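You operate a simulated robot arm through the tools that you are given. There is no shell and no other tool. Be economical: measure what you need, move in short steps, check, and stop when the job is done.

The job below is to be done with a simulated robot arm. You get a single attempt, and the scene is never put back.

TASK
Press the dry button to switch it off. Take the 250 ml tin mug from the top of the white table and leave it on the high top of the yarn table. Fetch the card tube and set it on the top of the white table. Open the desk drawer, fetch the brass weight from the inside of the desk drawer and set it on the top of the white table, then shut the drawer. Put the notice on the desk top away on the spinning wheel shelf. Put the numbered tile on the desk top away on the upper shelf of the desk rack. Put the tin labelled "beads" from the desk top on the upper middle right shelf of the green rack and the tin that says "pegs" on the top of the turntable. Stack the number block marked "220" from the desk top on top of the number block that says "240". Take the orange tube and leave it on top of the cream clay weight. Open the spare drawer. Any order will do. Set down upright: tin mug.

It is judged by the outcome, as a careful person would: the job done as asked, and still so three seconds after it is handed in. It fails if anything else is knocked over, pushed out of place, dropped, spilled or broken.

THE ROBOT
A 7-joint arm with a fingered hand on a trunk, on a base that drives. Base frame: it is fixed to the floor where the robot stands at the start and does not move with it; the origin is under the middle of the robot, x ahead of it, y to its left, z up. Lengths are in m, angles in rad, forces in N, time in s.
With the tool pointing down near the work surface it reaches from about 0.34 to 0.82 m from the robot's upright axis, wherever it stands. Its first joint turns from -2.007 to 2.007 rad. Places, roughly: blue tin, green tin, yellow tin [0.75, 2.5, 1]; brass weight (3x3x4 cm) [0.4, 1.8, 0.7]; card tube (6x6x5 cm) [0.4, 1.6, 0.9]; cream clay weight (7x7x8 cm) [0.6, 2.8, 0.9]; desk drawer [0.4, 1.7, 0.7]; dry button [0.6, 0, 0.9]; high top of the yarn table [-1.3, 1.2, 0.8]; notice [0.5, 1.5, 1]; number block [0.5, 2.75, 1]; numbered tile [0.75, 2, 0.75]; orange tube [0.25, 3, 1]; spare drawer [-7, -1.2, 0.2]; spinning wheel shelf [-6.2, 3.5, 1.4]; tin mug [0.75, 1, 1]; top of the turntable [0.6, 0.7, 0.9]; top of the white table [0.6, 0.8, 0.9]; upper middle right shelf of the green rack [-0.8, 4.8, 1]; upper shelf of the desk rack (132x13 cm) [-1.42, -2.7, 1.24]. Payload 5 kg.
Tool frame: the origin (TCP) lies between the finger pads and is the grasp point; the fingertips stand 0.032 m ahead of it; z points along the fingers, y is the line along which they close. Largest opening 0.16 m; the body of the gripper starts 0.089 m behind the TCP. The gripper is a hand of 4 fingers: y runs from the thumb to the fingers, the wrist lies at [0, 0, -0.267] in the tool frame, and closing takes about 1.5 s.
Orientation is told as [roll, pitch, yaw] about the base's x, y, z axes, in that order, counted from this pose: with the fingers straight down and closing along the base's y, the tool's x points along the base's -x, its y along +y and its z along -z.

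THE INTERFACE
- The arm moves only by the tool nudge_tool. Its argument "targets" is a list of rows, each a list of 3 entries, a list of its own where there are three numbers: the shift along the base's x, y, z in m, then the turn, a rotation vector about the base's x, y, z in rad, then the closure in counts, from 0 (fully open) to 255 (shut). In form: [[[dx, dy, dz], [rx, ry, rz], jaw], ...]. A call has 1 to 8 rows; each row shifts and turns the commanded pose from where the row before left it. A row lasts 0.2 s, in which the tool goes at most 0.05 m and 0.15 rad; a call with a longer step from one row to the next is refused whole, and so is a gripper value outside its range. Where a pose cannot be reached the arm comes as near as it can. A force on the tool above 40 N (or 10 N above the force at the start of the call, whichever is more), or a blocked arm, ends the call early, and 0.2 s more pass. The fingers move at their own pace (about 0.108 m/s each) and stop on an object; they squeeze with about 22 N. The grip force told is the motor's: it shows also when the fingers shut on nothing. Time passes only in rows, and 0.2 s behind the last, so rows that do not move let the fingers close. The reply holds the time, the measured pose of the TCP, the force on the tool along the base axes, the opening and the grip force, in the units named above and with some noise, with the torque about the TCP (base axes, N m) and any sound that the robot's microphone picked up.
- Cameras (640 x 400 px; columns grow to the right, rows downward): "scene" is now at [0.0021, 0.209, 1.6288]; the picture's right is [0.59, -0.81, 0.00], its down [-0.60, -0.43, -0.68] and it looks along [0.55, 0.40, -0.74] (base axes); focal length 250 px, centre (320, 200). "wrist" rides on the gripper at [0.08, -0.004, -0.114] in the tool frame; the picture's right is [0.05, 1.00, 0.00], its down [-0.82, 0.04, -0.58] and it looks along [-0.58, 0.03, 0.82] (tool axes); focal length 265 px, centre (320, 200). There is no depth. A picture from a camera that has moved, and an enlarged one, comes with that camera's place and axes in the base frame and with its lens. The place of the scene camera against the robot may be out by one fixed shift of up to 0.012 m in any direction.
- capture(camera): a new picture of that camera. The clock stands still meanwhile.
- lift_body(by): slides the trunk up (or, below 0, down) by that many m; the arm and the scene camera ride with it, the base frame stays. It gives what a move gives, with no picture.
- base_move(legs): drives the robot by 1 to 6 legs, each [ahead, turn to the left] in m and rad, along the robot's own axes; the way and the turn of a leg run together, so that a leg with both is an arc; at most 1.5 m and 3.142 rad a leg. The arm and the cameras ride along, it lands a little off, and it stops where it bumps. It gives what a move gives.
- set_grasp(shape): the hand has 4 fingers and takes this shape, open, in about a second: jaw (thumb against the fingers, like two jaws); tri (thumb and two fingers); tip (a fingertip pinch); poke (one finger out to press); point (the index stretched); flat (the hand flat); cup (the hand cupped); fist (a fist). The gripper value then closes the fingers along that shape, each until it touches; the sizes above hold for jaw. It gives what a move gives, with no picture.
- head_to(pan, tilt): turns the head with the scene camera to pan (to the left, within 2.705 rad either way) and tilt (down, from -0.506 to 1.204), counted from straight ahead of the robot. It gives what a move gives.
- enlarge(camera, box): a new picture of the part [left, top, right, bottom] of that camera's present view, enlarged. The clock stands still meanwhile.
- finish_job(): hands the job in; it is judged then, once.

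Go step by step. Nothing tells you exact positions but the pictures and the camera data: compare them with the known pose of the tool, close in by small moves and look again before you grip or let go. The budget is 546 turns and 328 pictures, counting those below and the enlarged ones. Unless the task says otherwise, let go and move clear before handing in.

The tools are called after "Emit:" as a command line: name --argument value ..., lists and objects as JSON in quotes. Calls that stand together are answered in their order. nudge_tool: Moves the arm, as the interface text tells. Its arguments: {"type":"object","properties":{"targets":{"type":"array"}},"required":["targets"]} The other tools are called the same way: lift_body (by) slides the trunk up or down; set_grasp (shape) gives the hand a shape; base_move (legs) drives the base; head_to (pan, tilt) turns the head that bears the scene camera; capture (camera) takes a picture; enlarge (camera, box) takes an enlarged picture of a part of a camera's view; finish_job () hands the job in.

At the start:

```text
time: 0.0
ee_pos: [0.5172, 0.2228, 1.2209]
tool_rot: [-0.001, 0.0, 0.0]
force: [0.1, -0.6, 0.5]
moment: [0.04, -0.02, -0.01]
grip_width: 0.1598
finger_force: 0.0
shape: jaw
trunk travel left (down, up): [-0.75, 0.24]
robot x, y, heading: [-0.0006, -0.0003, -0.006]
head pan, tilt: [0.628, 0.827]
```

scene: 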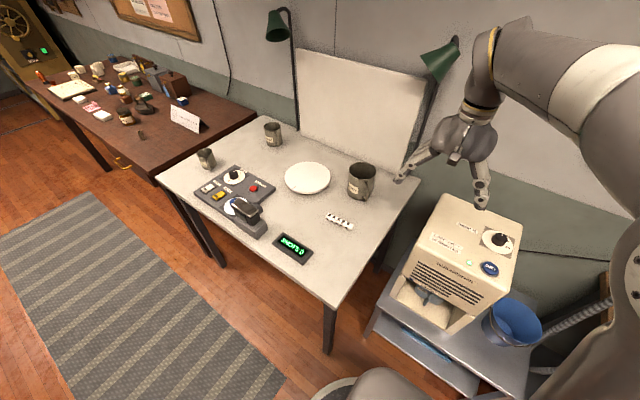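
wrist: 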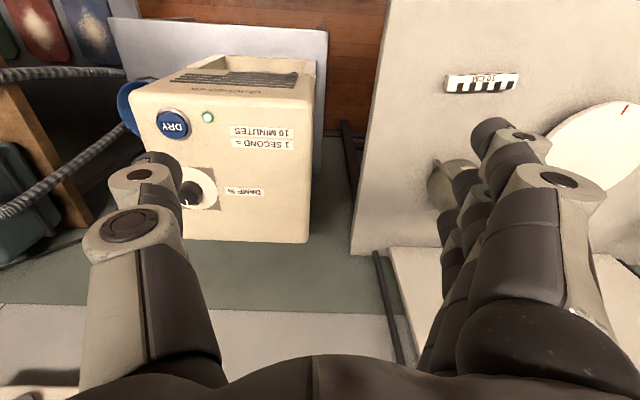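

I see the machine with the blue DRY button and a lit lamp right ahead, and the white table to the left. I first look closer at the button and the white table.

Emit:
enlarge --camera "scene" --box '[400, 180, 560, 280]'

Emit:
enlarge --camera "scene" --box '[150, 100, 410, 262]'

Emit:
enlarge --camera "scene" --box '[0, 30, 240, 180]'

Emit:
set_grasp --shape "poke"

```text
4.00 times, centred on (480, 230) of scene
camera zoom: at [0.0021, 0.209, 1.6288], right [0.59, -0.81, 0.0], down [-0.6, -0.43, -0.68], along [0.55, 0.4, -0.74], focal length 1000 px, centre (-320, 80)
```

zoom: 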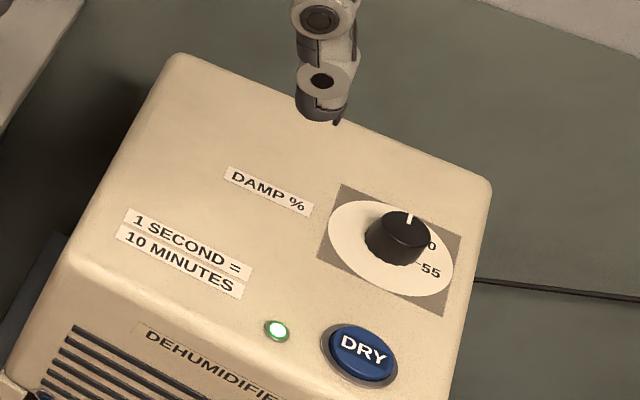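

```text
2.46 times, centred on (280, 181) of scene
camera zoom: at [0.0021, 0.209, 1.6288], right [0.59, -0.81, 0.0], down [-0.6, -0.43, -0.68], along [0.55, 0.4, -0.74], focal length 615 px, centre (418, 247)
```

zoom: 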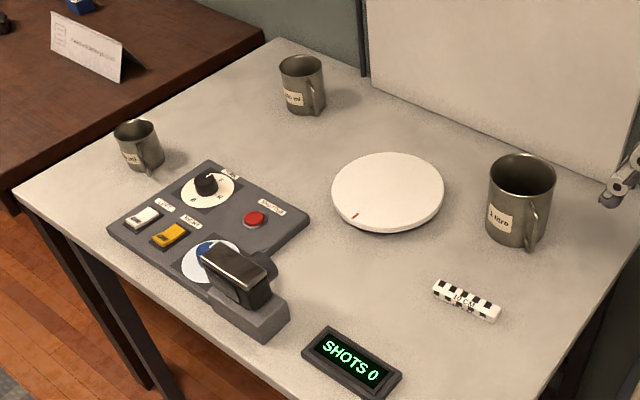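

```text
2.67 times, centred on (120, 105) of scene
camera zoom: at [0.0021, 0.209, 1.6288], right [0.59, -0.81, 0.0], down [-0.6, -0.43, -0.68], along [0.55, 0.4, -0.74], focal length 666 px, centre (853, 453)
```

zoom: 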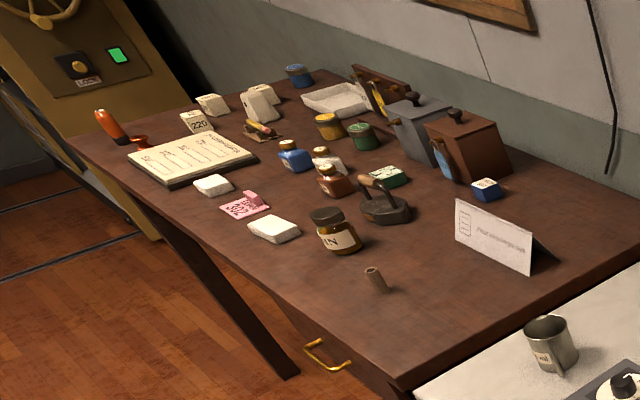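

```text
time: 0.9
ee_pos: [0.517, 0.2232, 1.2207]
tool_rot: [0.001, -0.001, 0.0]
force: [0.3, 0.7, 0.5]
moment: [-0.02, -0.01, -0.02]
grip_width: 0.0002
finger_force: 0.0
shape: poke
trunk travel left (down, up): [-0.75, 0.24]
robot x, y, heading: [-0.0011, 0.0024, -0.001]
head pan, tilt: [0.628, 0.827]
```

The hand is in poke shape now; I check where the fingertip sits.

Emit:
capture --camera "wrist"

Emit:
capture --camera "scene"

```text
322 pictures are left
camera wrist: at [0.439, 0.2174, 1.3364], right [-0.05, 1.0, 0.0], down [0.82, 0.04, 0.58], along [0.58, 0.03, -0.82], focal length 265 px, centre (320, 200)
```

wrist: 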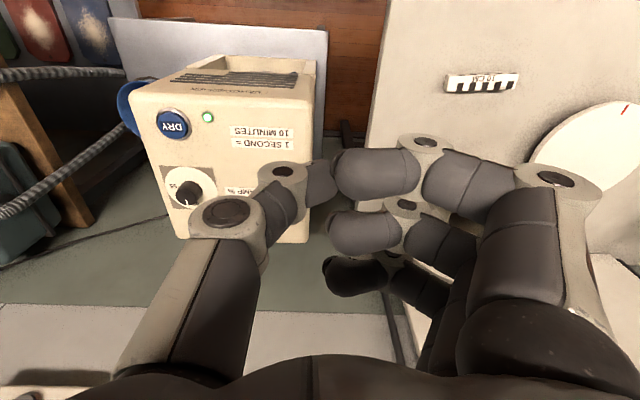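

```text
321 pictures are left
camera scene: at [0.0021, 0.209, 1.6288], right [0.59, -0.81, 0.0], down [-0.6, -0.43, -0.68], along [0.55, 0.4, -0.74], focal length 250 px, centre (320, 200)
```

scene: 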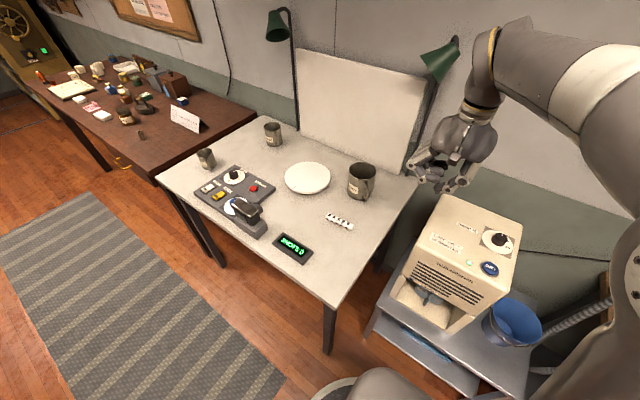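

Poke shape looks curled; I compare with point.

Emit:
set_grasp --shape "point"

Emit:
capture --camera "wrist"

Emit:
enlarge --camera "scene" --box '[380, 80, 540, 280]'

```text
time: 1.8
ee_pos: [0.5185, 0.2224, 1.221]
tool_rot: [-0.001, 0.001, 0.001]
force: [-0.6, 0.2, -0.3]
moment: [-0.02, 0.03, 0.02]
grip_width: 0.1526
finger_force: 0.0
shape: point
trunk travel left (down, up): [-0.75, 0.24]
robot x, y, heading: [0.001, -0.0019, 0.001]
head pan, tilt: [0.628, 0.827]
```

```text
320 pictures are left
camera wrist: at [0.439, 0.2173, 1.3364], right [-0.05, 1.0, 0.0], down [0.82, 0.04, 0.58], along [0.58, 0.03, -0.82], focal length 265 px, centre (320, 200)
```

wrist: 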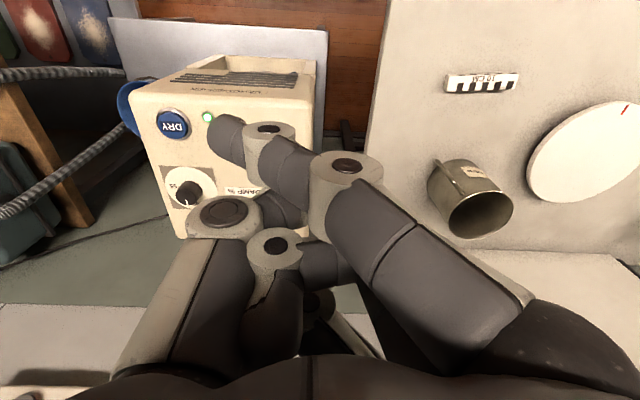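

```text
2.00 times, centred on (460, 180) of scene
camera zoom: at [0.0021, 0.209, 1.6288], right [0.59, -0.81, 0.0], down [-0.6, -0.43, -0.68], along [0.55, 0.4, -0.74], focal length 500 px, centre (40, 240)
```

zoom: 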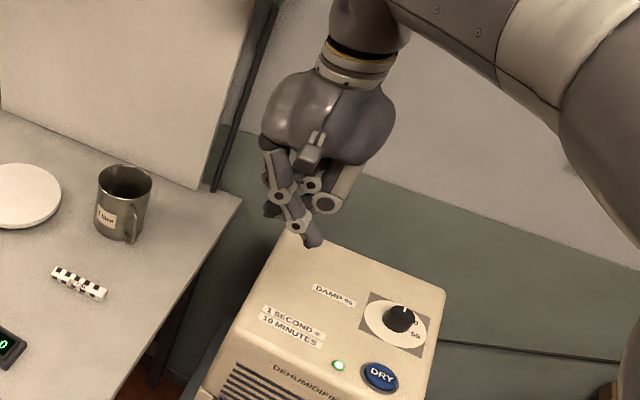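

In point shape the index tip is the foremost part, about [-0.025,-0.045,-0.02] from the TCP. I move it over the button (about [0.58,0.01,0.95]) and look again.

Emit:
nudge_tool --targets '[[[0.0145, -0.028, -0.028], [0, 0, 0], 0], [[0.0145, -0.028, -0.028], [0, 0, 0], 0], [[0.0145, -0.028, -0.028], [0, 0, 0], 0], [[0.0145, -0.028, -0.028], [0, 0, 0], 0], [[0.0145, -0.028, -0.028], [0, 0, 0], 0], [[0.0145, -0.028, -0.028], [0, 0, 0], 0]]'

Emit:
capture --camera "wrist"

Emit:
enlarge --camera "scene" --box '[400, 160, 560, 280]'

```text
time: 3.2
ee_pos: [0.6051, 0.0531, 1.0522]
tool_rot: [0.001, 0.004, -0.001]
force: [-0.5, 0.8, 0.5]
moment: [0.04, 0.05, -0.01]
grip_width: 0.1523
finger_force: 0.1
shape: point
trunk travel left (down, up): [-0.75, 0.24]
robot x, y, heading: [-0.0028, 0.0007, 0.001]
head pan, tilt: [0.628, 0.827]
```

```text
318 pictures are left
camera wrist: at [0.5271, 0.0476, 1.1684], right [-0.05, 1.0, 0.0], down [0.82, 0.04, 0.58], along [0.58, 0.03, -0.82], focal length 265 px, centre (320, 200)
```

wrist: 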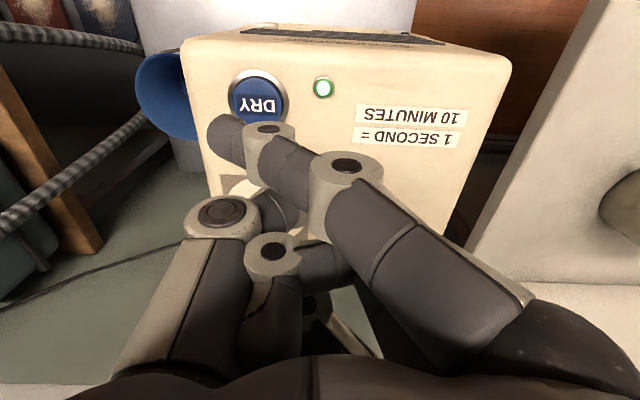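

```text
3.33 times, centred on (480, 220) of scene
camera zoom: at [0.003, 0.2081, 1.6289], right [0.59, -0.81, 0.0], down [-0.6, -0.43, -0.68], along [0.55, 0.4, -0.74], focal length 833 px, centre (-213, 133)
```

zoom: 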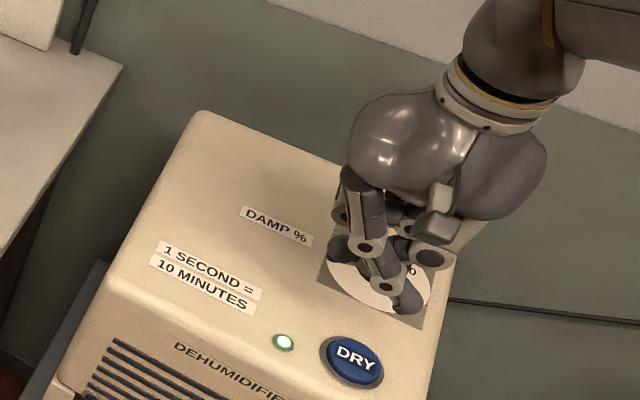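

The button sits at about [0.590, -0.002, 0.931] and the tip at about [0.584, -0.002, 1.022]. I come down on it carefully.

Emit:
nudge_tool --targets '[[[0.006, 0, -0.03], [0, 0, 0], 0], [[0, 0, -0.03], [0, 0, 0], 0], [[0, 0, -0.015], [0, 0, 0], 0]]'

Emit:
capture --camera "wrist"

Emit:
enlarge --camera "scene" --box '[420, 190, 540, 290]'

```text
time: 4.0
ee_pos: [0.6115, 0.0546, 0.9782]
tool_rot: [-0.001, 0.0, 0.001]
force: [0.5, -0.6, 0.3]
moment: [0.01, -0.02, 0.03]
grip_width: 0.1521
finger_force: 0.1
shape: point
trunk travel left (down, up): [-0.75, 0.24]
robot x, y, heading: [-0.0016, -0.0036, 0.0]
head pan, tilt: [0.628, 0.827]
```

```text
316 pictures are left
camera wrist: at [0.5328, 0.0488, 1.0936], right [-0.05, 1.0, 0.0], down [0.82, 0.04, 0.58], along [0.58, 0.03, -0.82], focal length 265 px, centre (320, 200)
```

wrist: 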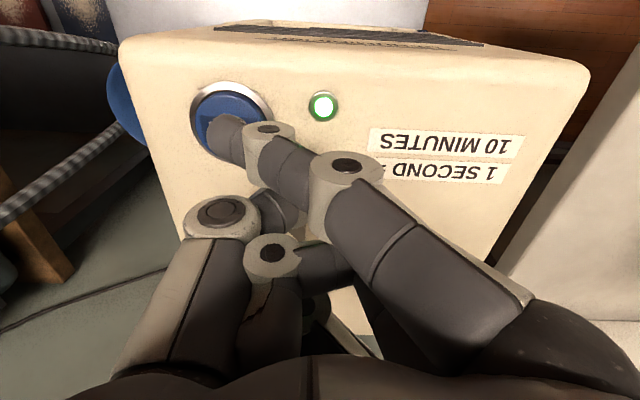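

```text
4.00 times, centred on (480, 240) of scene
camera zoom: at [0.0023, 0.2089, 1.6288], right [0.59, -0.81, 0.0], down [-0.6, -0.43, -0.68], along [0.55, 0.4, -0.74], focal length 1000 px, centre (-320, 40)
```

zoom: 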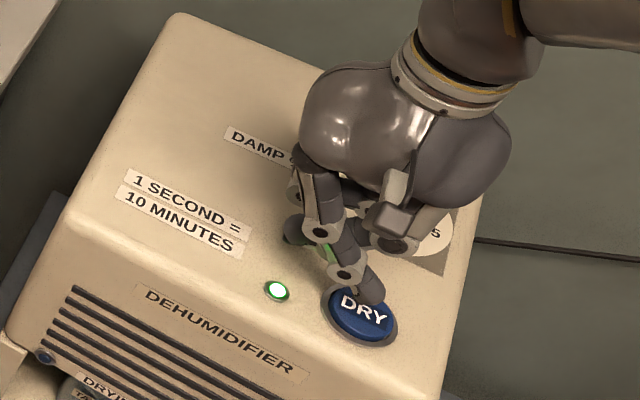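

Tip is just above the button; I press in small steps.

Emit:
nudge_tool --targets '[[[-0.004, 0, -0.005], [0, 0, 0], 0], [[0, 0, -0.005], [0, 0, 0], 0], [[0, 0, -0.004], [0, 0, 0], 0], [[0, 0, -0.003], [0, 0, 0], 0]]'

Emit:
capture --camera "wrist"

```text
time: 5.0
ee_pos: [0.6076, 0.0556, 0.961]
tool_rot: [0.001, 0.0, 0.0]
force: [-0.9, 0.9, 0.4]
moment: [0.0, -0.01, 0.03]
grip_width: 0.1525
finger_force: 0.1
shape: point
trunk travel left (down, up): [-0.75, 0.24]
robot x, y, heading: [0.004, 0.0043, -0.001]
head pan, tilt: [0.628, 0.827]
```

```text
314 pictures are left
camera wrist: at [0.5283, 0.0489, 1.0764], right [-0.05, 1.0, 0.0], down [0.82, 0.04, 0.58], along [0.58, 0.03, -0.82], focal length 265 px, centre (320, 200)
```

wrist: 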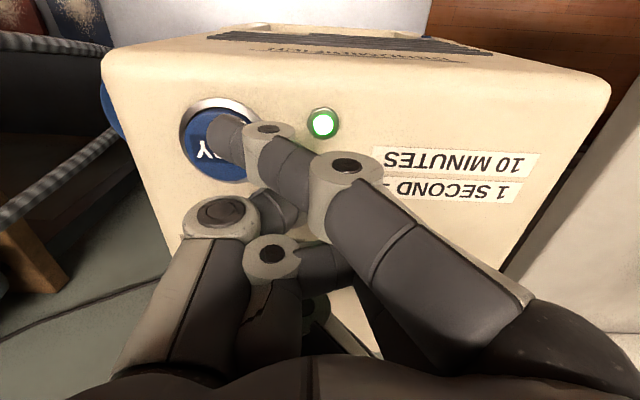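

Not touching yet; a few more small steps down, shifting slightly to the button's middle.

Emit:
nudge_tool --targets '[[[0, -0.005, -0.004], [0, 0, 0], 0], [[0, 0, -0.004], [0, 0, 0], 0], [[0, 0, -0.004], [0, 0, 0], 0], [[0, 0, -0.004], [0, 0, 0], 0]]'

Emit:
capture --camera "wrist"

```text
time: 6.0
ee_pos: [0.6068, 0.0481, 0.9479]
tool_rot: [0.0, -0.008, -0.003]
force: [0.5, -7.6, 28.8]
moment: [-0.18, 0.15, -0.05]
grip_width: 0.1522
finger_force: 0.0
shape: point
trunk travel left (down, up): [-0.75, 0.24]
robot x, y, heading: [0.0033, -0.0008, -0.002]
head pan, tilt: [0.628, 0.827]
heard: click
```

```text
313 pictures are left
camera wrist: at [0.5276, 0.0424, 1.0634], right [-0.05, 1.0, 0.0], down [0.81, 0.04, 0.58], along [0.58, 0.03, -0.81], focal length 265 px, centre (320, 200)
```

wrist: 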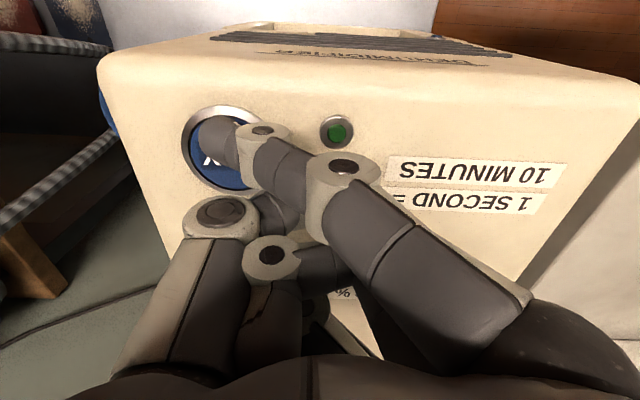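

A click, and the lamp went dark. I lift off and check it stays off.

Emit:
nudge_tool --targets '[[[0, 0, 0.01], [0, 0, 0], 0], [[0, 0, 0.03], [0, 0, 0], 0], [[0, 0, 0.05], [0, 0, 0], 0], [[0, 0, 0.05], [0, 0, 0], 0], [[0, 0, 0.05], [0, 0, 0], 0], [[-0.02, 0, 0.045], [0, 0, 0], 0], [[-0.02, 0.03, 0.03], [0, 0, 0], 0], [[-0.02, 0.03, 0.03], [0, 0, 0], 0]]'

Emit:
set_grasp --shape "jaw"

Emit:
capture --camera "scene"

```text
time: 7.8
ee_pos: [0.5456, 0.1099, 1.2418]
tool_rot: [-0.001, -0.002, 0.001]
force: [-0.3, 0.2, 1.1]
moment: [-0.02, -0.02, 0.04]
grip_width: 0.1521
finger_force: 0.0
shape: point
trunk travel left (down, up): [-0.75, 0.24]
robot x, y, heading: [0.001, 0.0017, -0.006]
head pan, tilt: [0.628, 0.827]
```

```text
time: 8.7
ee_pos: [0.546, 0.1097, 1.2407]
tool_rot: [-0.001, 0.001, 0.0]
force: [-0.4, 0.4, -0.8]
moment: [0.01, -0.02, 0.04]
grip_width: 0.1598
finger_force: 0.0
shape: jaw
trunk travel left (down, up): [-0.75, 0.24]
robot x, y, heading: [-0.0015, 0.0007, -0.0]
head pan, tilt: [0.628, 0.827]
```

```text
312 pictures are left
camera scene: at [0.0022, 0.2088, 1.6288], right [0.59, -0.81, 0.0], down [-0.6, -0.43, -0.68], along [0.55, 0.4, -0.74], focal length 250 px, centre (320, 200)
```

scene: 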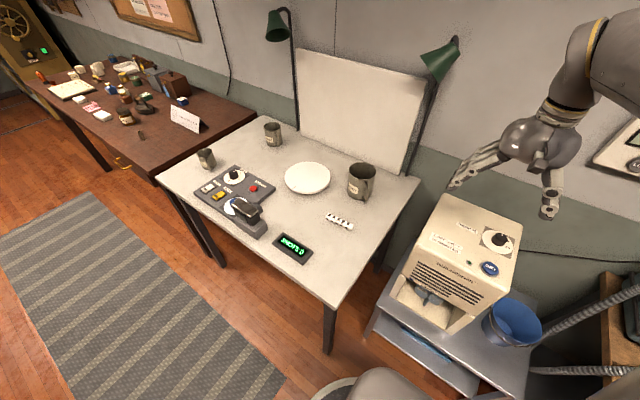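

The lamp stays off. Next I read the mug labels.

Emit:
enlarge --camera "scene" --box '[255, 112, 295, 152]'

Emit:
enlarge --camera "scene" --box '[186, 136, 226, 176]'

```text
10.00 times, centred on (275, 132) of scene
camera zoom: at [0.0022, 0.2088, 1.6288], right [0.59, -0.81, 0.0], down [-0.6, -0.43, -0.68], along [0.55, 0.4, -0.74], focal length 2499 px, centre (770, 880)
```

zoom: 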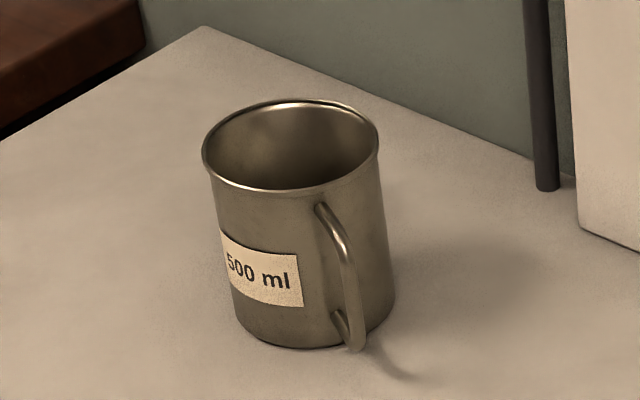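

```text
10.00 times, centred on (206, 156) of scene
camera zoom: at [0.0022, 0.2088, 1.6288], right [0.59, -0.81, 0.0], down [-0.6, -0.43, -0.68], along [0.55, 0.4, -0.74], focal length 2499 px, centre (1460, 640)
```

zoom: 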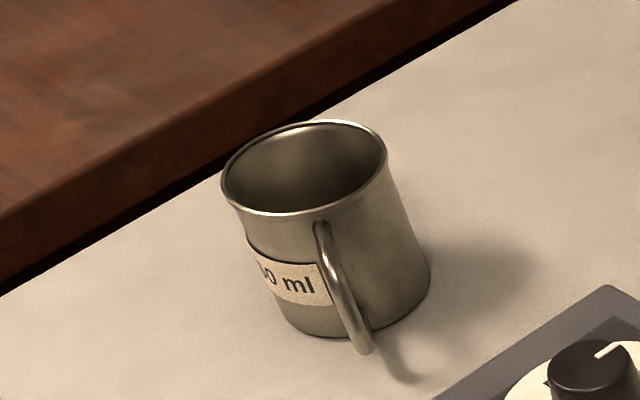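

The front-left small mug must be the 250 ml one. Before driving I look around the room.

Emit:
head_to --pan 1.5 --tilt 0.5

Emit:
capture --camera "scene"

Emit:
head_to --pan 2.6 --tilt 0.5

Emit:
capture --camera "scene"

Emit:
head_to --pan -2.2 --tilt 0.4

Emit:
capture --camera "scene"

```text
time: 9.9
ee_pos: [0.5471, 0.1095, 1.241]
tool_rot: [-0.001, 0.0, 0.001]
force: [0.1, -0.4, 0.2]
moment: [0.01, -0.01, 0.02]
grip_width: 0.1601
finger_force: 0.1
shape: jaw
trunk travel left (down, up): [-0.75, 0.24]
robot x, y, heading: [0.0015, 0.0013, -0.006]
head pan, tilt: [1.499, 0.499]
```

```text
309 pictures are left
camera scene: at [-0.0555, 0.253, 1.6569], right [1.0, -0.07, 0.0], down [-0.03, -0.48, -0.88], along [0.06, 0.88, -0.48], focal length 250 px, centre (320, 200)
```

scene: 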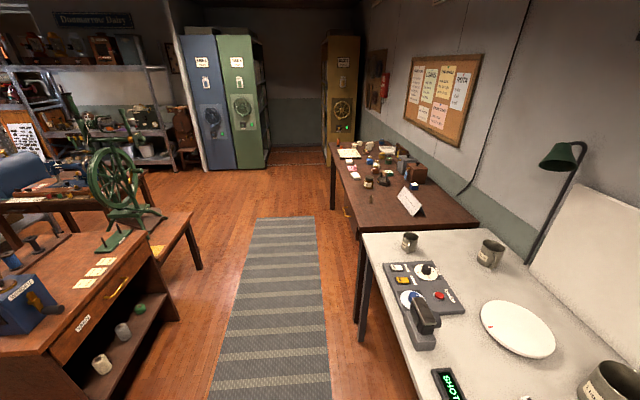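

```text
time: 11.2
ee_pos: [0.5461, 0.1097, 1.2404]
tool_rot: [-0.001, 0.0, 0.0]
force: [0.3, 0.5, 0.7]
moment: [0.0, 0.01, 0.0]
grip_width: 0.16
finger_force: 0.0
shape: jaw
trunk travel left (down, up): [-0.75, 0.24]
robot x, y, heading: [0.0001, 0.0, -0.002]
head pan, tilt: [2.601, 0.499]
```

```text
308 pictures are left
camera scene: at [-0.1401, 0.2092, 1.657], right [0.52, 0.86, 0.0], down [0.41, -0.25, -0.88], along [-0.75, 0.45, -0.48], focal length 250 px, centre (320, 200)
```

scene: 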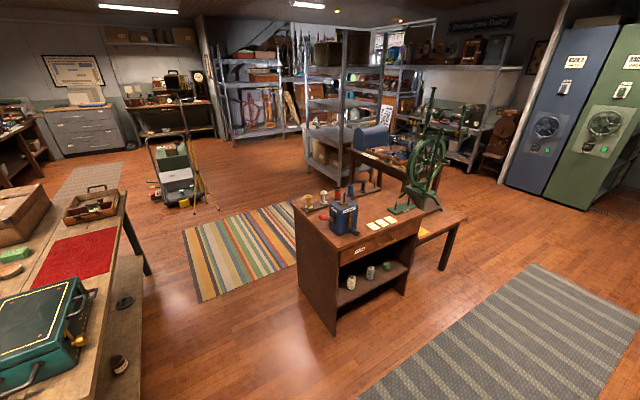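

```text
time: 15.0
ee_pos: [0.5464, 0.1087, 1.2401]
tool_rot: [0.001, 0.0, 0.0]
force: [0.0, 0.1, -0.7]
moment: [0.0, 0.02, -0.01]
grip_width: 0.1599
finger_force: 0.0
shape: jaw
trunk travel left (down, up): [-0.75, 0.24]
robot x, y, heading: [0.0001, -0.001, 0.001]
head pan, tilt: [-2.201, 0.4]
```

```text
307 pictures are left
camera scene: at [-0.1167, 0.0874, 1.6661], right [-0.81, 0.59, 0.0], down [0.23, 0.31, -0.92], along [-0.54, -0.74, -0.39], focal length 250 px, centre (320, 200)
```

scene: 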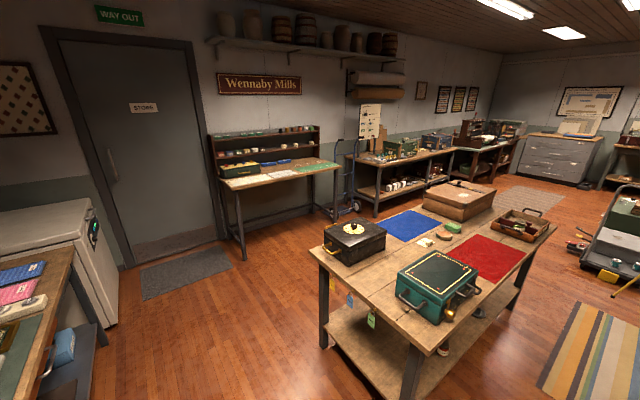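

The yarn table, green rack, and desk are to the left; desk rack and spare drawer behind. I drive to stand in front of the small mug.

Emit:
base_move --legs '[[-0.15, 0], [0, 1.571], [1.1, 0], [0, -1.571]]'

Emit:
head_to --pan 0.2 --tilt 0.9

Emit:
capture --camera "scene"

Emit:
capture --camera "wrist"

```text
time: 29.3
ee_pos: [0.3885, 1.2243, 1.2405]
tool_rot: [0.001, -0.001, 0.016]
force: [0.0, 0.0, 0.6]
moment: [0.02, 0.02, -0.01]
grip_width: 0.1599
finger_force: 0.1
shape: jaw
trunk travel left (down, up): [-0.75, 0.24]
robot x, y, heading: [-0.1576, 1.1057, 0.022]
head pan, tilt: [-2.201, 0.4]
```

```text
time: 31.5
ee_pos: [0.3888, 1.224, 1.2401]
tool_rot: [0.0, 0.001, 0.016]
force: [0.5, 0.3, 0.6]
moment: [0.02, 0.01, -0.02]
grip_width: 0.1598
finger_force: 0.1
shape: jaw
trunk travel left (down, up): [-0.75, 0.24]
robot x, y, heading: [-0.1576, 1.1087, 0.015]
head pan, tilt: [0.201, 0.901]
```

```text
306 pictures are left
camera scene: at [-0.147, 1.2837, 1.6231], right [0.22, -0.98, 0.0], down [-0.77, -0.17, -0.62], along [0.61, 0.13, -0.78], focal length 250 px, centre (320, 200)
```

scene: 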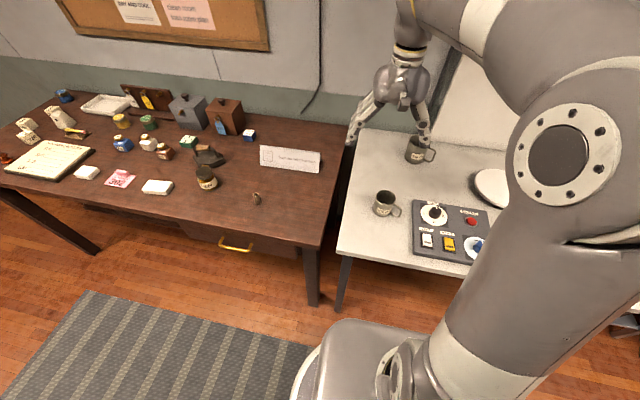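

```text
305 pictures are left
camera wrist: at [0.3102, 1.2172, 1.3562], right [-0.07, 1.0, 0.0], down [0.81, 0.06, 0.58], along [0.58, 0.04, -0.82], focal length 265 px, centre (320, 200)
```

wrist: 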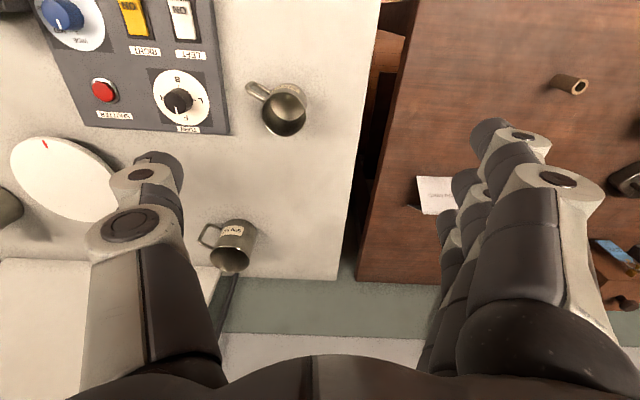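

Small mug rim centre at about [0.440, 1.172, 0.945], handle toward (-0.54,-0.84). I turn the hand so that the fingers close across the handle and hover above.

Emit:
nudge_tool --targets '[[[0.0073, -0.0074, -0.015], [0, 0, 0.141], 0], [[0.0073, -0.0074, -0.015], [0, 0, 0.141], 0], [[0.0073, -0.0074, -0.015], [0, 0, 0.141], 0], [[0.0073, -0.0074, -0.015], [0, 0, 0.141], 0], [[0.0073, -0.0074, -0.015], [0, 0, 0.141], 0], [[0.0073, -0.0074, -0.015], [0, 0, 0.141], 0], [[0.0073, -0.0074, -0.015], [0, 0, 0.141], 0]]'

Emit:
capture --camera "wrist"

Emit:
enlarge --camera "scene" --box '[320, 120, 480, 240]'

```text
time: 33.1
ee_pos: [0.441, 1.1727, 1.1346]
tool_rot: [0.001, 0.0, 1.004]
force: [-0.4, -0.1, 0.3]
moment: [-0.01, 0.0, -0.01]
grip_width: 0.1599
finger_force: 0.0
shape: jaw
trunk travel left (down, up): [-0.75, 0.24]
robot x, y, heading: [-0.156, 1.108, 0.018]
head pan, tilt: [0.201, 0.901]
```

```text
304 pictures are left
camera wrist: at [0.4024, 1.1005, 1.2507], right [-0.87, 0.49, 0.0], down [0.4, 0.71, 0.58], along [0.28, 0.5, -0.82], focal length 265 px, centre (320, 200)
```

wrist: 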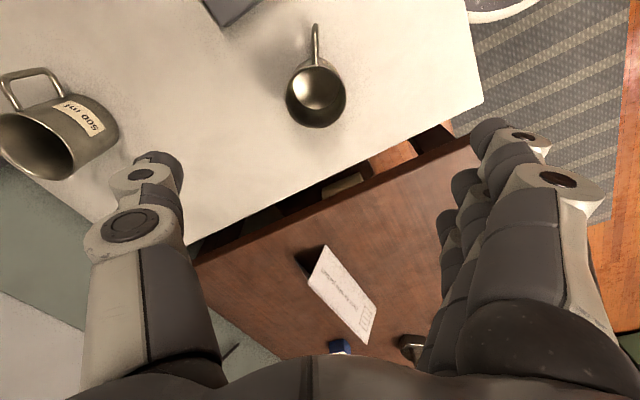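

```text
3.33 times, centred on (400, 180) of scene
camera zoom: at [-0.1466, 1.2834, 1.6231], right [0.22, -0.98, 0.0], down [-0.77, -0.17, -0.62], along [0.61, 0.13, -0.78], focal length 833 px, centre (53, 267)
```

zoom: 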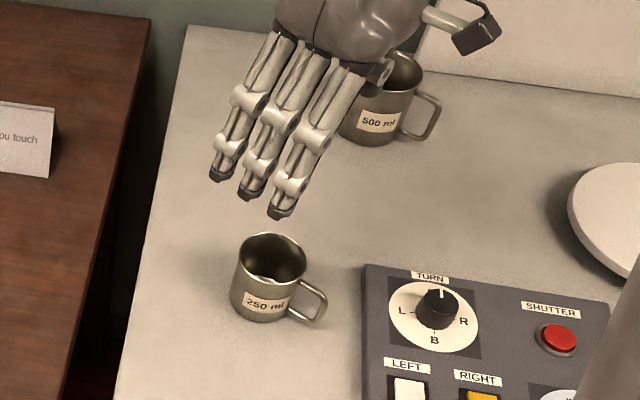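

The label reads "250 ml". I centre and descend.

Emit:
nudge_tool --targets '[[[0.004, -0.005, -0.045], [0, 0, 0], 0], [[0, 0, -0.045], [0, 0, 0], 0], [[0, 0, -0.045], [0, 0, 0], 0], [[0, 0, -0.045], [0, 0, 0], 0], [[0, 0, -0.03], [0, 0, 0], 0]]'

Emit:
capture --camera "wrist"

Emit:
enlarge --camera "scene" --box '[320, 120, 480, 240]'

```text
time: 34.3
ee_pos: [0.4437, 1.1676, 0.9248]
tool_rot: [0.0, -0.001, 1.004]
force: [0.1, 0.1, -0.6]
moment: [0.0, 0.02, -0.01]
grip_width: 0.1602
finger_force: 0.0
shape: jaw
trunk travel left (down, up): [-0.75, 0.24]
robot x, y, heading: [-0.1562, 1.1078, 0.016]
head pan, tilt: [0.201, 0.901]
```

```text
302 pictures are left
camera wrist: at [0.4062, 1.0958, 1.0407], right [-0.87, 0.49, 0.0], down [0.4, 0.71, 0.58], along [0.28, 0.5, -0.82], focal length 265 px, centre (320, 200)
```

wrist: 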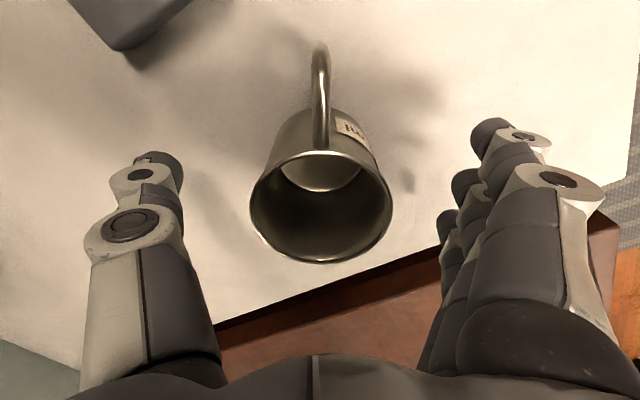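

```text
3.33 times, centred on (400, 180) of scene
camera zoom: at [-0.1466, 1.2836, 1.6231], right [0.22, -0.98, 0.0], down [-0.77, -0.17, -0.62], along [0.61, 0.13, -0.78], focal length 833 px, centre (53, 267)
```

zoom: 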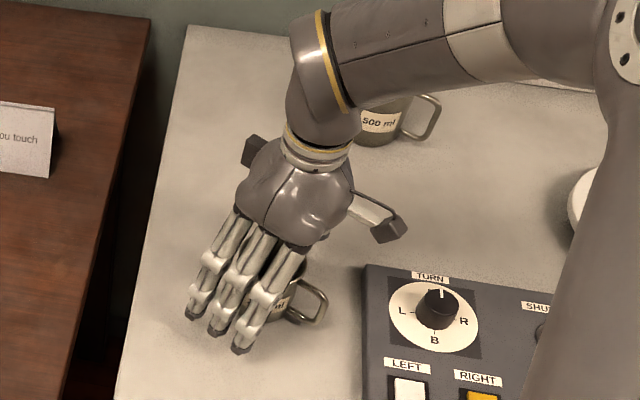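

Centred. A bit lower, then close.

Emit:
nudge_tool --targets '[[[0.002, 0.002, -0.015], [0, 0, 0], 0], [[0, 0, -0.01], [0, 0, 0], 0], [[0, 0, 0], [0, 0, 0], 255], [[0, 0, 0], [0, 0, 0], 255], [[0, 0, 0], [0, 0, 0], 255], [[0, 0, 0], [0, 0, 0], 255], [[0, 0, 0], [0, 0, 0], 255]]'

Emit:
capture --camera "wrist"

```text
time: 35.9
ee_pos: [0.4456, 1.1686, 0.9016]
tool_rot: [0.001, -0.001, 1.004]
force: [0.8, -0.6, -1.1]
moment: [0.0, 0.0, 0.01]
grip_width: 0.052
finger_force: 21.9
shape: jaw
trunk travel left (down, up): [-0.75, 0.24]
robot x, y, heading: [-0.1588, 1.1055, 0.02]
head pan, tilt: [0.201, 0.901]
```

```text
300 pictures are left
camera wrist: at [0.408, 1.0979, 1.0162], right [-0.87, 0.49, 0.0], down [0.4, 0.71, 0.58], along [0.28, 0.5, -0.82], focal length 265 px, centre (320, 200)
```

wrist: 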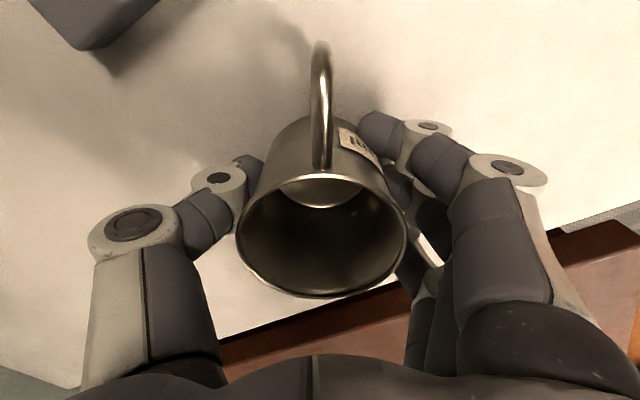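

Gripped. I lift it and check.

Emit:
nudge_tool --targets '[[[0, 0, 0.02], [0, 0, 0], 255], [[0, 0, 0.04], [0, 0, 0], 255], [[0, 0, 0.04], [0, 0, 0], 255], [[0, 0, 0.04], [0, 0, 0], 255], [[-0.03, 0, 0.03], [0, 0, 0], 255], [[-0.04, 0, 0.02], [0, 0, 0], 255]]'

Emit:
capture --camera "scene"

```text
time: 37.3
ee_pos: [0.3739, 1.1701, 1.0936]
tool_rot: [0.0, 0.002, 1.004]
force: [-1.1, 0.1, -1.7]
moment: [0.01, -0.05, -0.02]
grip_width: 0.0517
finger_force: 21.8
shape: jaw
trunk travel left (down, up): [-0.75, 0.24]
robot x, y, heading: [-0.1532, 1.1071, 0.019]
head pan, tilt: [0.201, 0.901]
```

```text
299 pictures are left
camera scene: at [-0.1486, 1.284, 1.623], right [0.22, -0.98, 0.0], down [-0.76, -0.17, -0.62], along [0.61, 0.13, -0.78], focal length 250 px, centre (320, 200)
```

scene: 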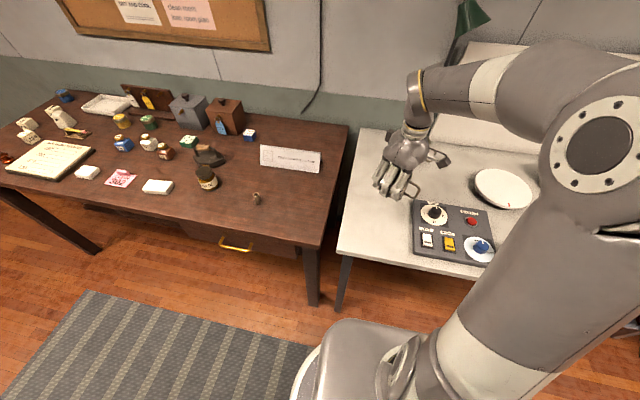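

Mug held. I turn around to the yarn table and look.

Emit:
base_move --legs '[[0, 3.12]]'

Emit:
head_to --pan 0.0 --tilt 0.7

Emit:
capture --camera "scene"

```text
time: 45.0
ee_pos: [-0.6904, 1.0573, 1.0917]
tool_rot: [0.001, 0.0, -2.164]
force: [-0.4, 0.4, -1.4]
moment: [0.02, 0.03, -0.02]
grip_width: 0.0513
finger_force: 21.8
shape: jaw
trunk travel left (down, up): [-0.75, 0.24]
robot x, y, heading: [-0.1602, 1.1046, 3.131]
head pan, tilt: [0.201, 0.901]
```

```text
time: 45.7
ee_pos: [-0.6895, 1.0568, 1.0924]
tool_rot: [-0.002, 0.002, -2.162]
force: [-1.4, -1.1, -1.1]
moment: [-0.03, 0.02, -0.05]
grip_width: 0.0512
finger_force: 22.3
shape: jaw
trunk travel left (down, up): [-0.75, 0.24]
robot x, y, heading: [-0.1529, 1.1077, 3.134]
head pan, tilt: [0.0, 0.7]
```

```text
298 pictures are left
camera scene: at [-0.1849, 0.9552, 1.6392], right [0.01, 1.0, 0.0], down [0.64, -0.01, -0.76], along [-0.76, 0.01, -0.64], focal length 250 px, centre (320, 200)
```

scene: 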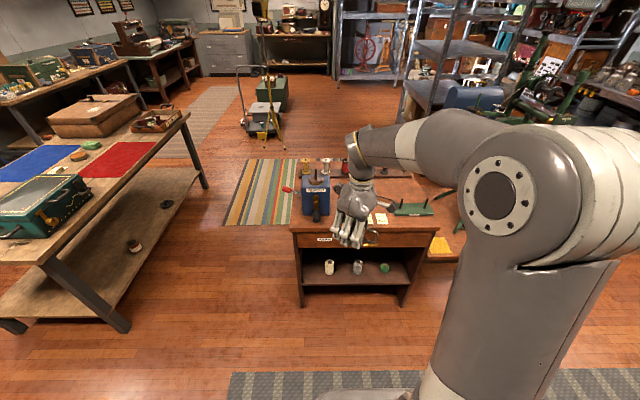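

I see the yarn table's high top with machine, spools, cards. I zoom in for a free spot.

Emit:
enlarge --camera "scene" --box '[270, 140, 470, 265]'

Emit:
capture --camera "wrist"

```text
3.20 times, centred on (370, 202) of scene
camera zoom: at [-0.1849, 0.9552, 1.6392], right [0.01, 1.0, 0.0], down [0.64, -0.01, -0.76], along [-0.76, 0.01, -0.64], focal length 800 px, centre (160, 192)
```

zoom: 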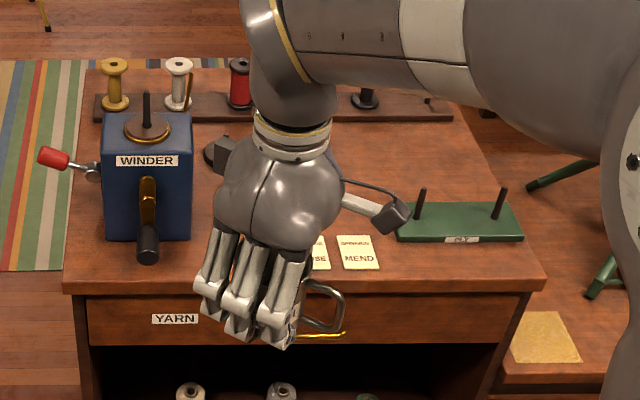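

```text
296 pictures are left
camera wrist: at [-0.6464, 1.1241, 1.2075], right [0.86, -0.52, 0.0], down [-0.42, -0.7, 0.58], along [-0.3, -0.49, -0.82], focal length 265 px, centre (320, 200)
```

wrist: 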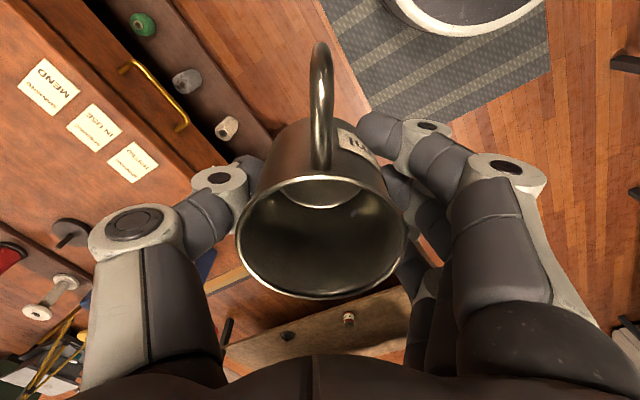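

I shift the hand aside to see the middle of the top.

Emit:
nudge_tool --targets '[[[0, -0.045, 0.01], [0, 0, 0], 255], [[0, -0.045, 0.01], [0, 0, 0], 255], [[0, -0.045, 0.01], [0, 0, 0], 255], [[0, -0.045, 0.01], [0, 0, 0], 255], [[0, -0.045, 0.01], [0, 0, 0], 255], [[0, -0.045, 0.01], [0, 0, 0], 255]]'

Emit:
enlarge --camera "scene" --box '[270, 140, 470, 265]'

```text
time: 47.1
ee_pos: [-0.6905, 0.7827, 1.153]
tool_rot: [0.0, 0.002, -2.165]
force: [-0.4, -0.3, -1.0]
moment: [0.02, 0.01, -0.01]
grip_width: 0.0512
finger_force: 22.0
shape: jaw
trunk travel left (down, up): [-0.75, 0.24]
robot x, y, heading: [-0.1575, 1.1049, 3.132]
head pan, tilt: [0.0, 0.7]
```

```text
3.20 times, centred on (370, 202) of scene
camera zoom: at [-0.1852, 0.9535, 1.639], right [0.01, 1.0, 0.0], down [0.64, -0.01, -0.76], along [-0.76, 0.01, -0.64], focal length 800 px, centre (160, 192)
```

zoom: 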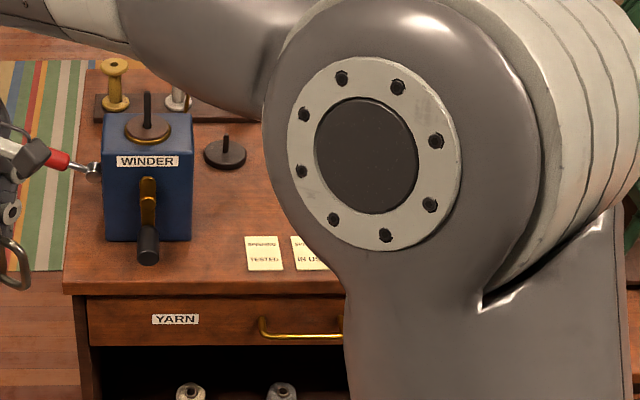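

The middle of the top (about [-1.22, 1.24]) is free. I bring the hand back in front, drive closer and look from the wrist.

Emit:
nudge_tool --targets '[[[0, 0.048, 0], [0, 0, 0], 255], [[0, 0.048, 0], [0, 0, 0], 255], [[0, 0.048, 0], [0, 0, 0], 255], [[0, 0.048, 0], [0, 0, 0], 255], [[0, 0.048, 0], [0, 0, 0], 255], [[0, 0.048, 0], [0, 0, 0], 255], [[0, 0.048, 0], [0, 0, 0], 255], [[0, 0.048, 0], [0, 0, 0], 255]]'

Emit:
base_move --legs '[[0.36, 0]]'

Emit:
capture --camera "scene"

Emit:
capture --camera "wrist"

```text
time: 48.9
ee_pos: [-0.6912, 1.1633, 1.1519]
tool_rot: [-0.002, 0.005, -2.156]
force: [1.1, 8.8, -0.9]
moment: [-0.76, 0.07, -0.01]
grip_width: 0.0508
finger_force: 22.1
shape: jaw
trunk travel left (down, up): [-0.75, 0.24]
robot x, y, heading: [-0.1557, 1.1047, 3.13]
head pan, tilt: [0.0, 0.7]
```

```text
time: 51.2
ee_pos: [-1.0461, 1.1736, 1.1524]
tool_rot: [-0.001, 0.001, -2.164]
force: [-0.3, 0.0, -2.0]
moment: [-0.03, -0.06, 0.0]
grip_width: 0.0507
finger_force: 21.7
shape: jaw
trunk travel left (down, up): [-0.75, 0.24]
robot x, y, heading: [-0.5148, 1.1089, 3.131]
head pan, tilt: [0.0, 0.7]
```

```text
294 pictures are left
camera scene: at [-0.5425, 0.959, 1.6392], right [0.01, 1.0, 0.0], down [0.64, -0.01, -0.76], along [-0.76, 0.01, -0.64], focal length 250 px, centre (320, 200)
```

scene: 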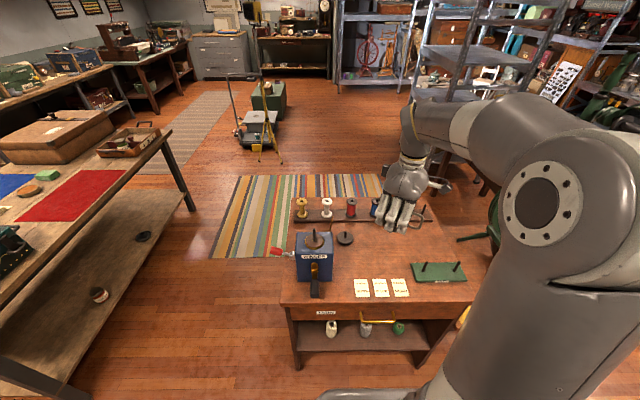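

```text
293 pictures are left
camera wrist: at [-1.0033, 1.2416, 1.2674], right [0.86, -0.52, 0.0], down [-0.42, -0.7, 0.58], along [-0.3, -0.49, -0.82], focal length 265 px, centre (320, 200)
```

wrist: 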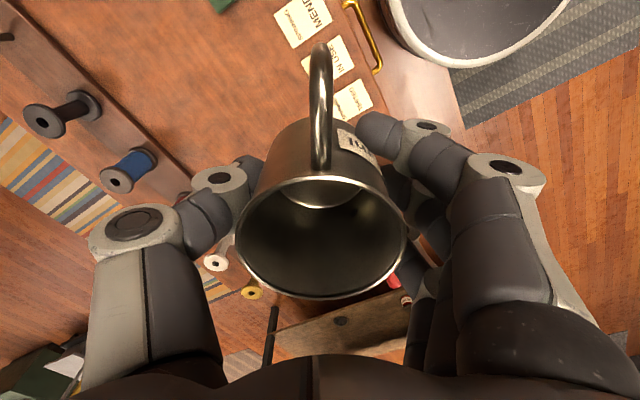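

The middle is free. I move over [-1.20,1.26] and lower partway.

Emit:
nudge_tool --targets '[[[-0.031, 0.0172, -0.02], [0, 0, 0], 255], [[-0.031, 0.0172, -0.02], [0, 0, 0], 255], [[-0.031, 0.0172, -0.03], [0, 0, 0], 255], [[-0.031, 0.0172, -0.03], [0, 0, 0], 255], [[-0.03, 0.0172, -0.03], [0, 0, 0], 255], [[0, 0, -0.04], [0, 0, 0], 255], [[0, 0, -0.04], [0, 0, 0], 255]]'

Emit:
enlarge --camera "scene" --box '[280, 160, 480, 310]'

Emit:
capture --camera "wrist"

```text
time: 52.8
ee_pos: [-1.2012, 1.2595, 0.9423]
tool_rot: [0.001, 0.0, -2.164]
force: [0.4, -0.3, -1.7]
moment: [-0.03, 0.02, 0.0]
grip_width: 0.0509
finger_force: 21.7
shape: jaw
trunk travel left (down, up): [-0.75, 0.24]
robot x, y, heading: [-0.5139, 1.1085, 3.128]
head pan, tilt: [0.0, 0.7]
```

```text
2.67 times, centred on (380, 235) of scene
camera zoom: at [-0.5424, 0.9594, 1.6393], right [0.01, 1.0, 0.0], down [0.64, -0.01, -0.76], along [-0.76, 0.01, -0.64], focal length 666 px, centre (160, 107)
```

zoom: 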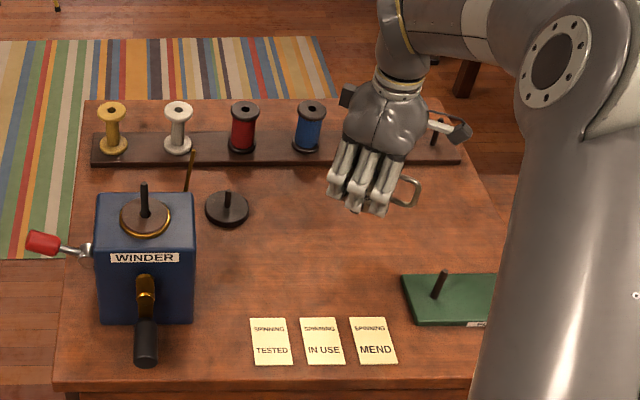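

```text
291 pictures are left
camera wrist: at [-1.1575, 1.3275, 1.0567], right [0.86, -0.52, 0.0], down [-0.42, -0.7, 0.58], along [-0.3, -0.49, -0.82], focal length 265 px, centre (320, 200)
```

wrist: 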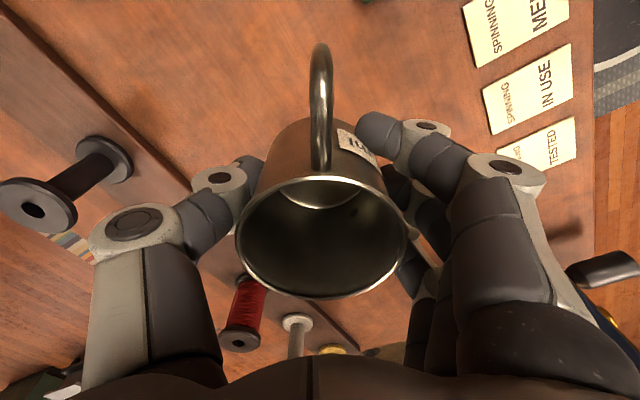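

Looks well placed; I move a touch forward for thumb clearance and lower slowly till contact.

Emit:
nudge_tool --targets '[[[0.025, 0, -0.03], [0, 0, 0], 255], [[0, 0, -0.02], [0, 0, 0], 255], [[0, 0, -0.01], [0, 0, 0], 255], [[0, 0, -0.01], [0, 0, 0], 255], [[0, 0, -0.01], [0, 0, 0], 255], [[0, 0, -0.01], [0, 0, 0], 255]]'

Emit:
enlarge --camera "scene" --box '[280, 160, 480, 310]'

```text
time: 54.2
ee_pos: [-1.1762, 1.26, 0.8512]
tool_rot: [0.0, 0.0, -2.162]
force: [0.1, -0.5, -1.5]
moment: [-0.01, 0.01, -0.02]
grip_width: 0.0509
finger_force: 22.2
shape: jaw
trunk travel left (down, up): [-0.75, 0.24]
robot x, y, heading: [-0.5134, 1.111, 3.131]
head pan, tilt: [0.0, 0.7]
```

```text
2.67 times, centred on (380, 235) of scene
camera zoom: at [-0.5418, 0.9592, 1.6393], right [0.01, 1.0, 0.0], down [0.64, -0.01, -0.76], along [-0.76, 0.01, -0.64], focal length 666 px, centre (160, 107)
```

zoom: 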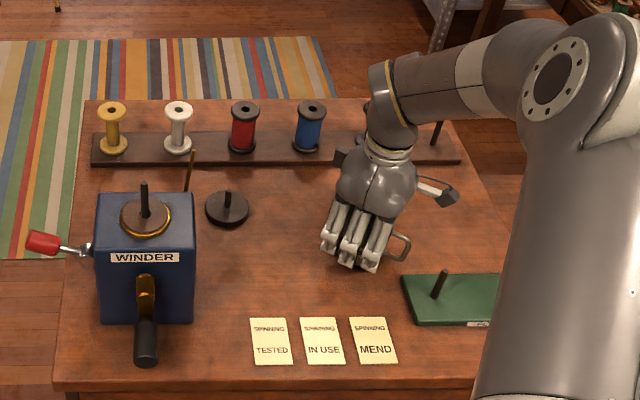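

No contact yet; continue down in small steps.

Emit:
nudge_tool --targets '[[[0, 0, -0.008], [0, 0, 0], 255], [[0, 0, -0.008], [0, 0, 0], 255], [[0, 0, -0.008], [0, 0, 0], 255], [[0, 0, -0.008], [0, 0, 0], 255]]'

Emit:
capture --camera "wrist"

```text
time: 55.1
ee_pos: [-1.1761, 1.2611, 0.833]
tool_rot: [-0.009, -0.001, -2.165]
force: [5.7, -0.7, 23.0]
moment: [-0.17, -0.46, 0.1]
grip_width: 0.053
finger_force: 21.8
shape: jaw
trunk travel left (down, up): [-0.75, 0.24]
robot x, y, heading: [-0.5169, 1.1079, 3.135]
head pan, tilt: [0.0, 0.7]
stopped in row 4: the force on the tool passed its limit at 54 N (the readings are from after the stop); the commanded pose is now the measured one
```

```text
289 pictures are left
camera wrist: at [-1.132, 1.3282, 0.9482], right [0.86, -0.52, -0.01], down [-0.42, -0.7, 0.58], along [-0.31, -0.49, -0.81], focal length 265 px, centre (320, 200)
```

wrist: 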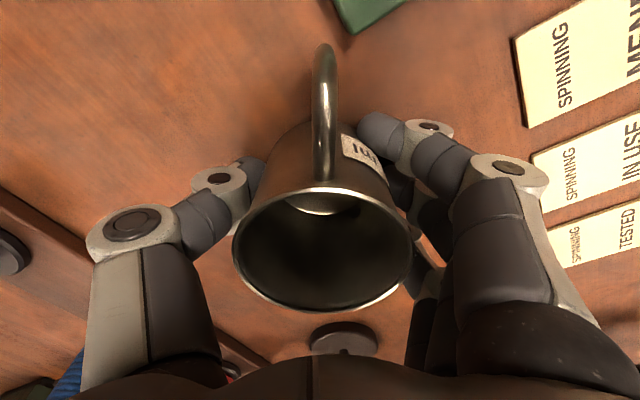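

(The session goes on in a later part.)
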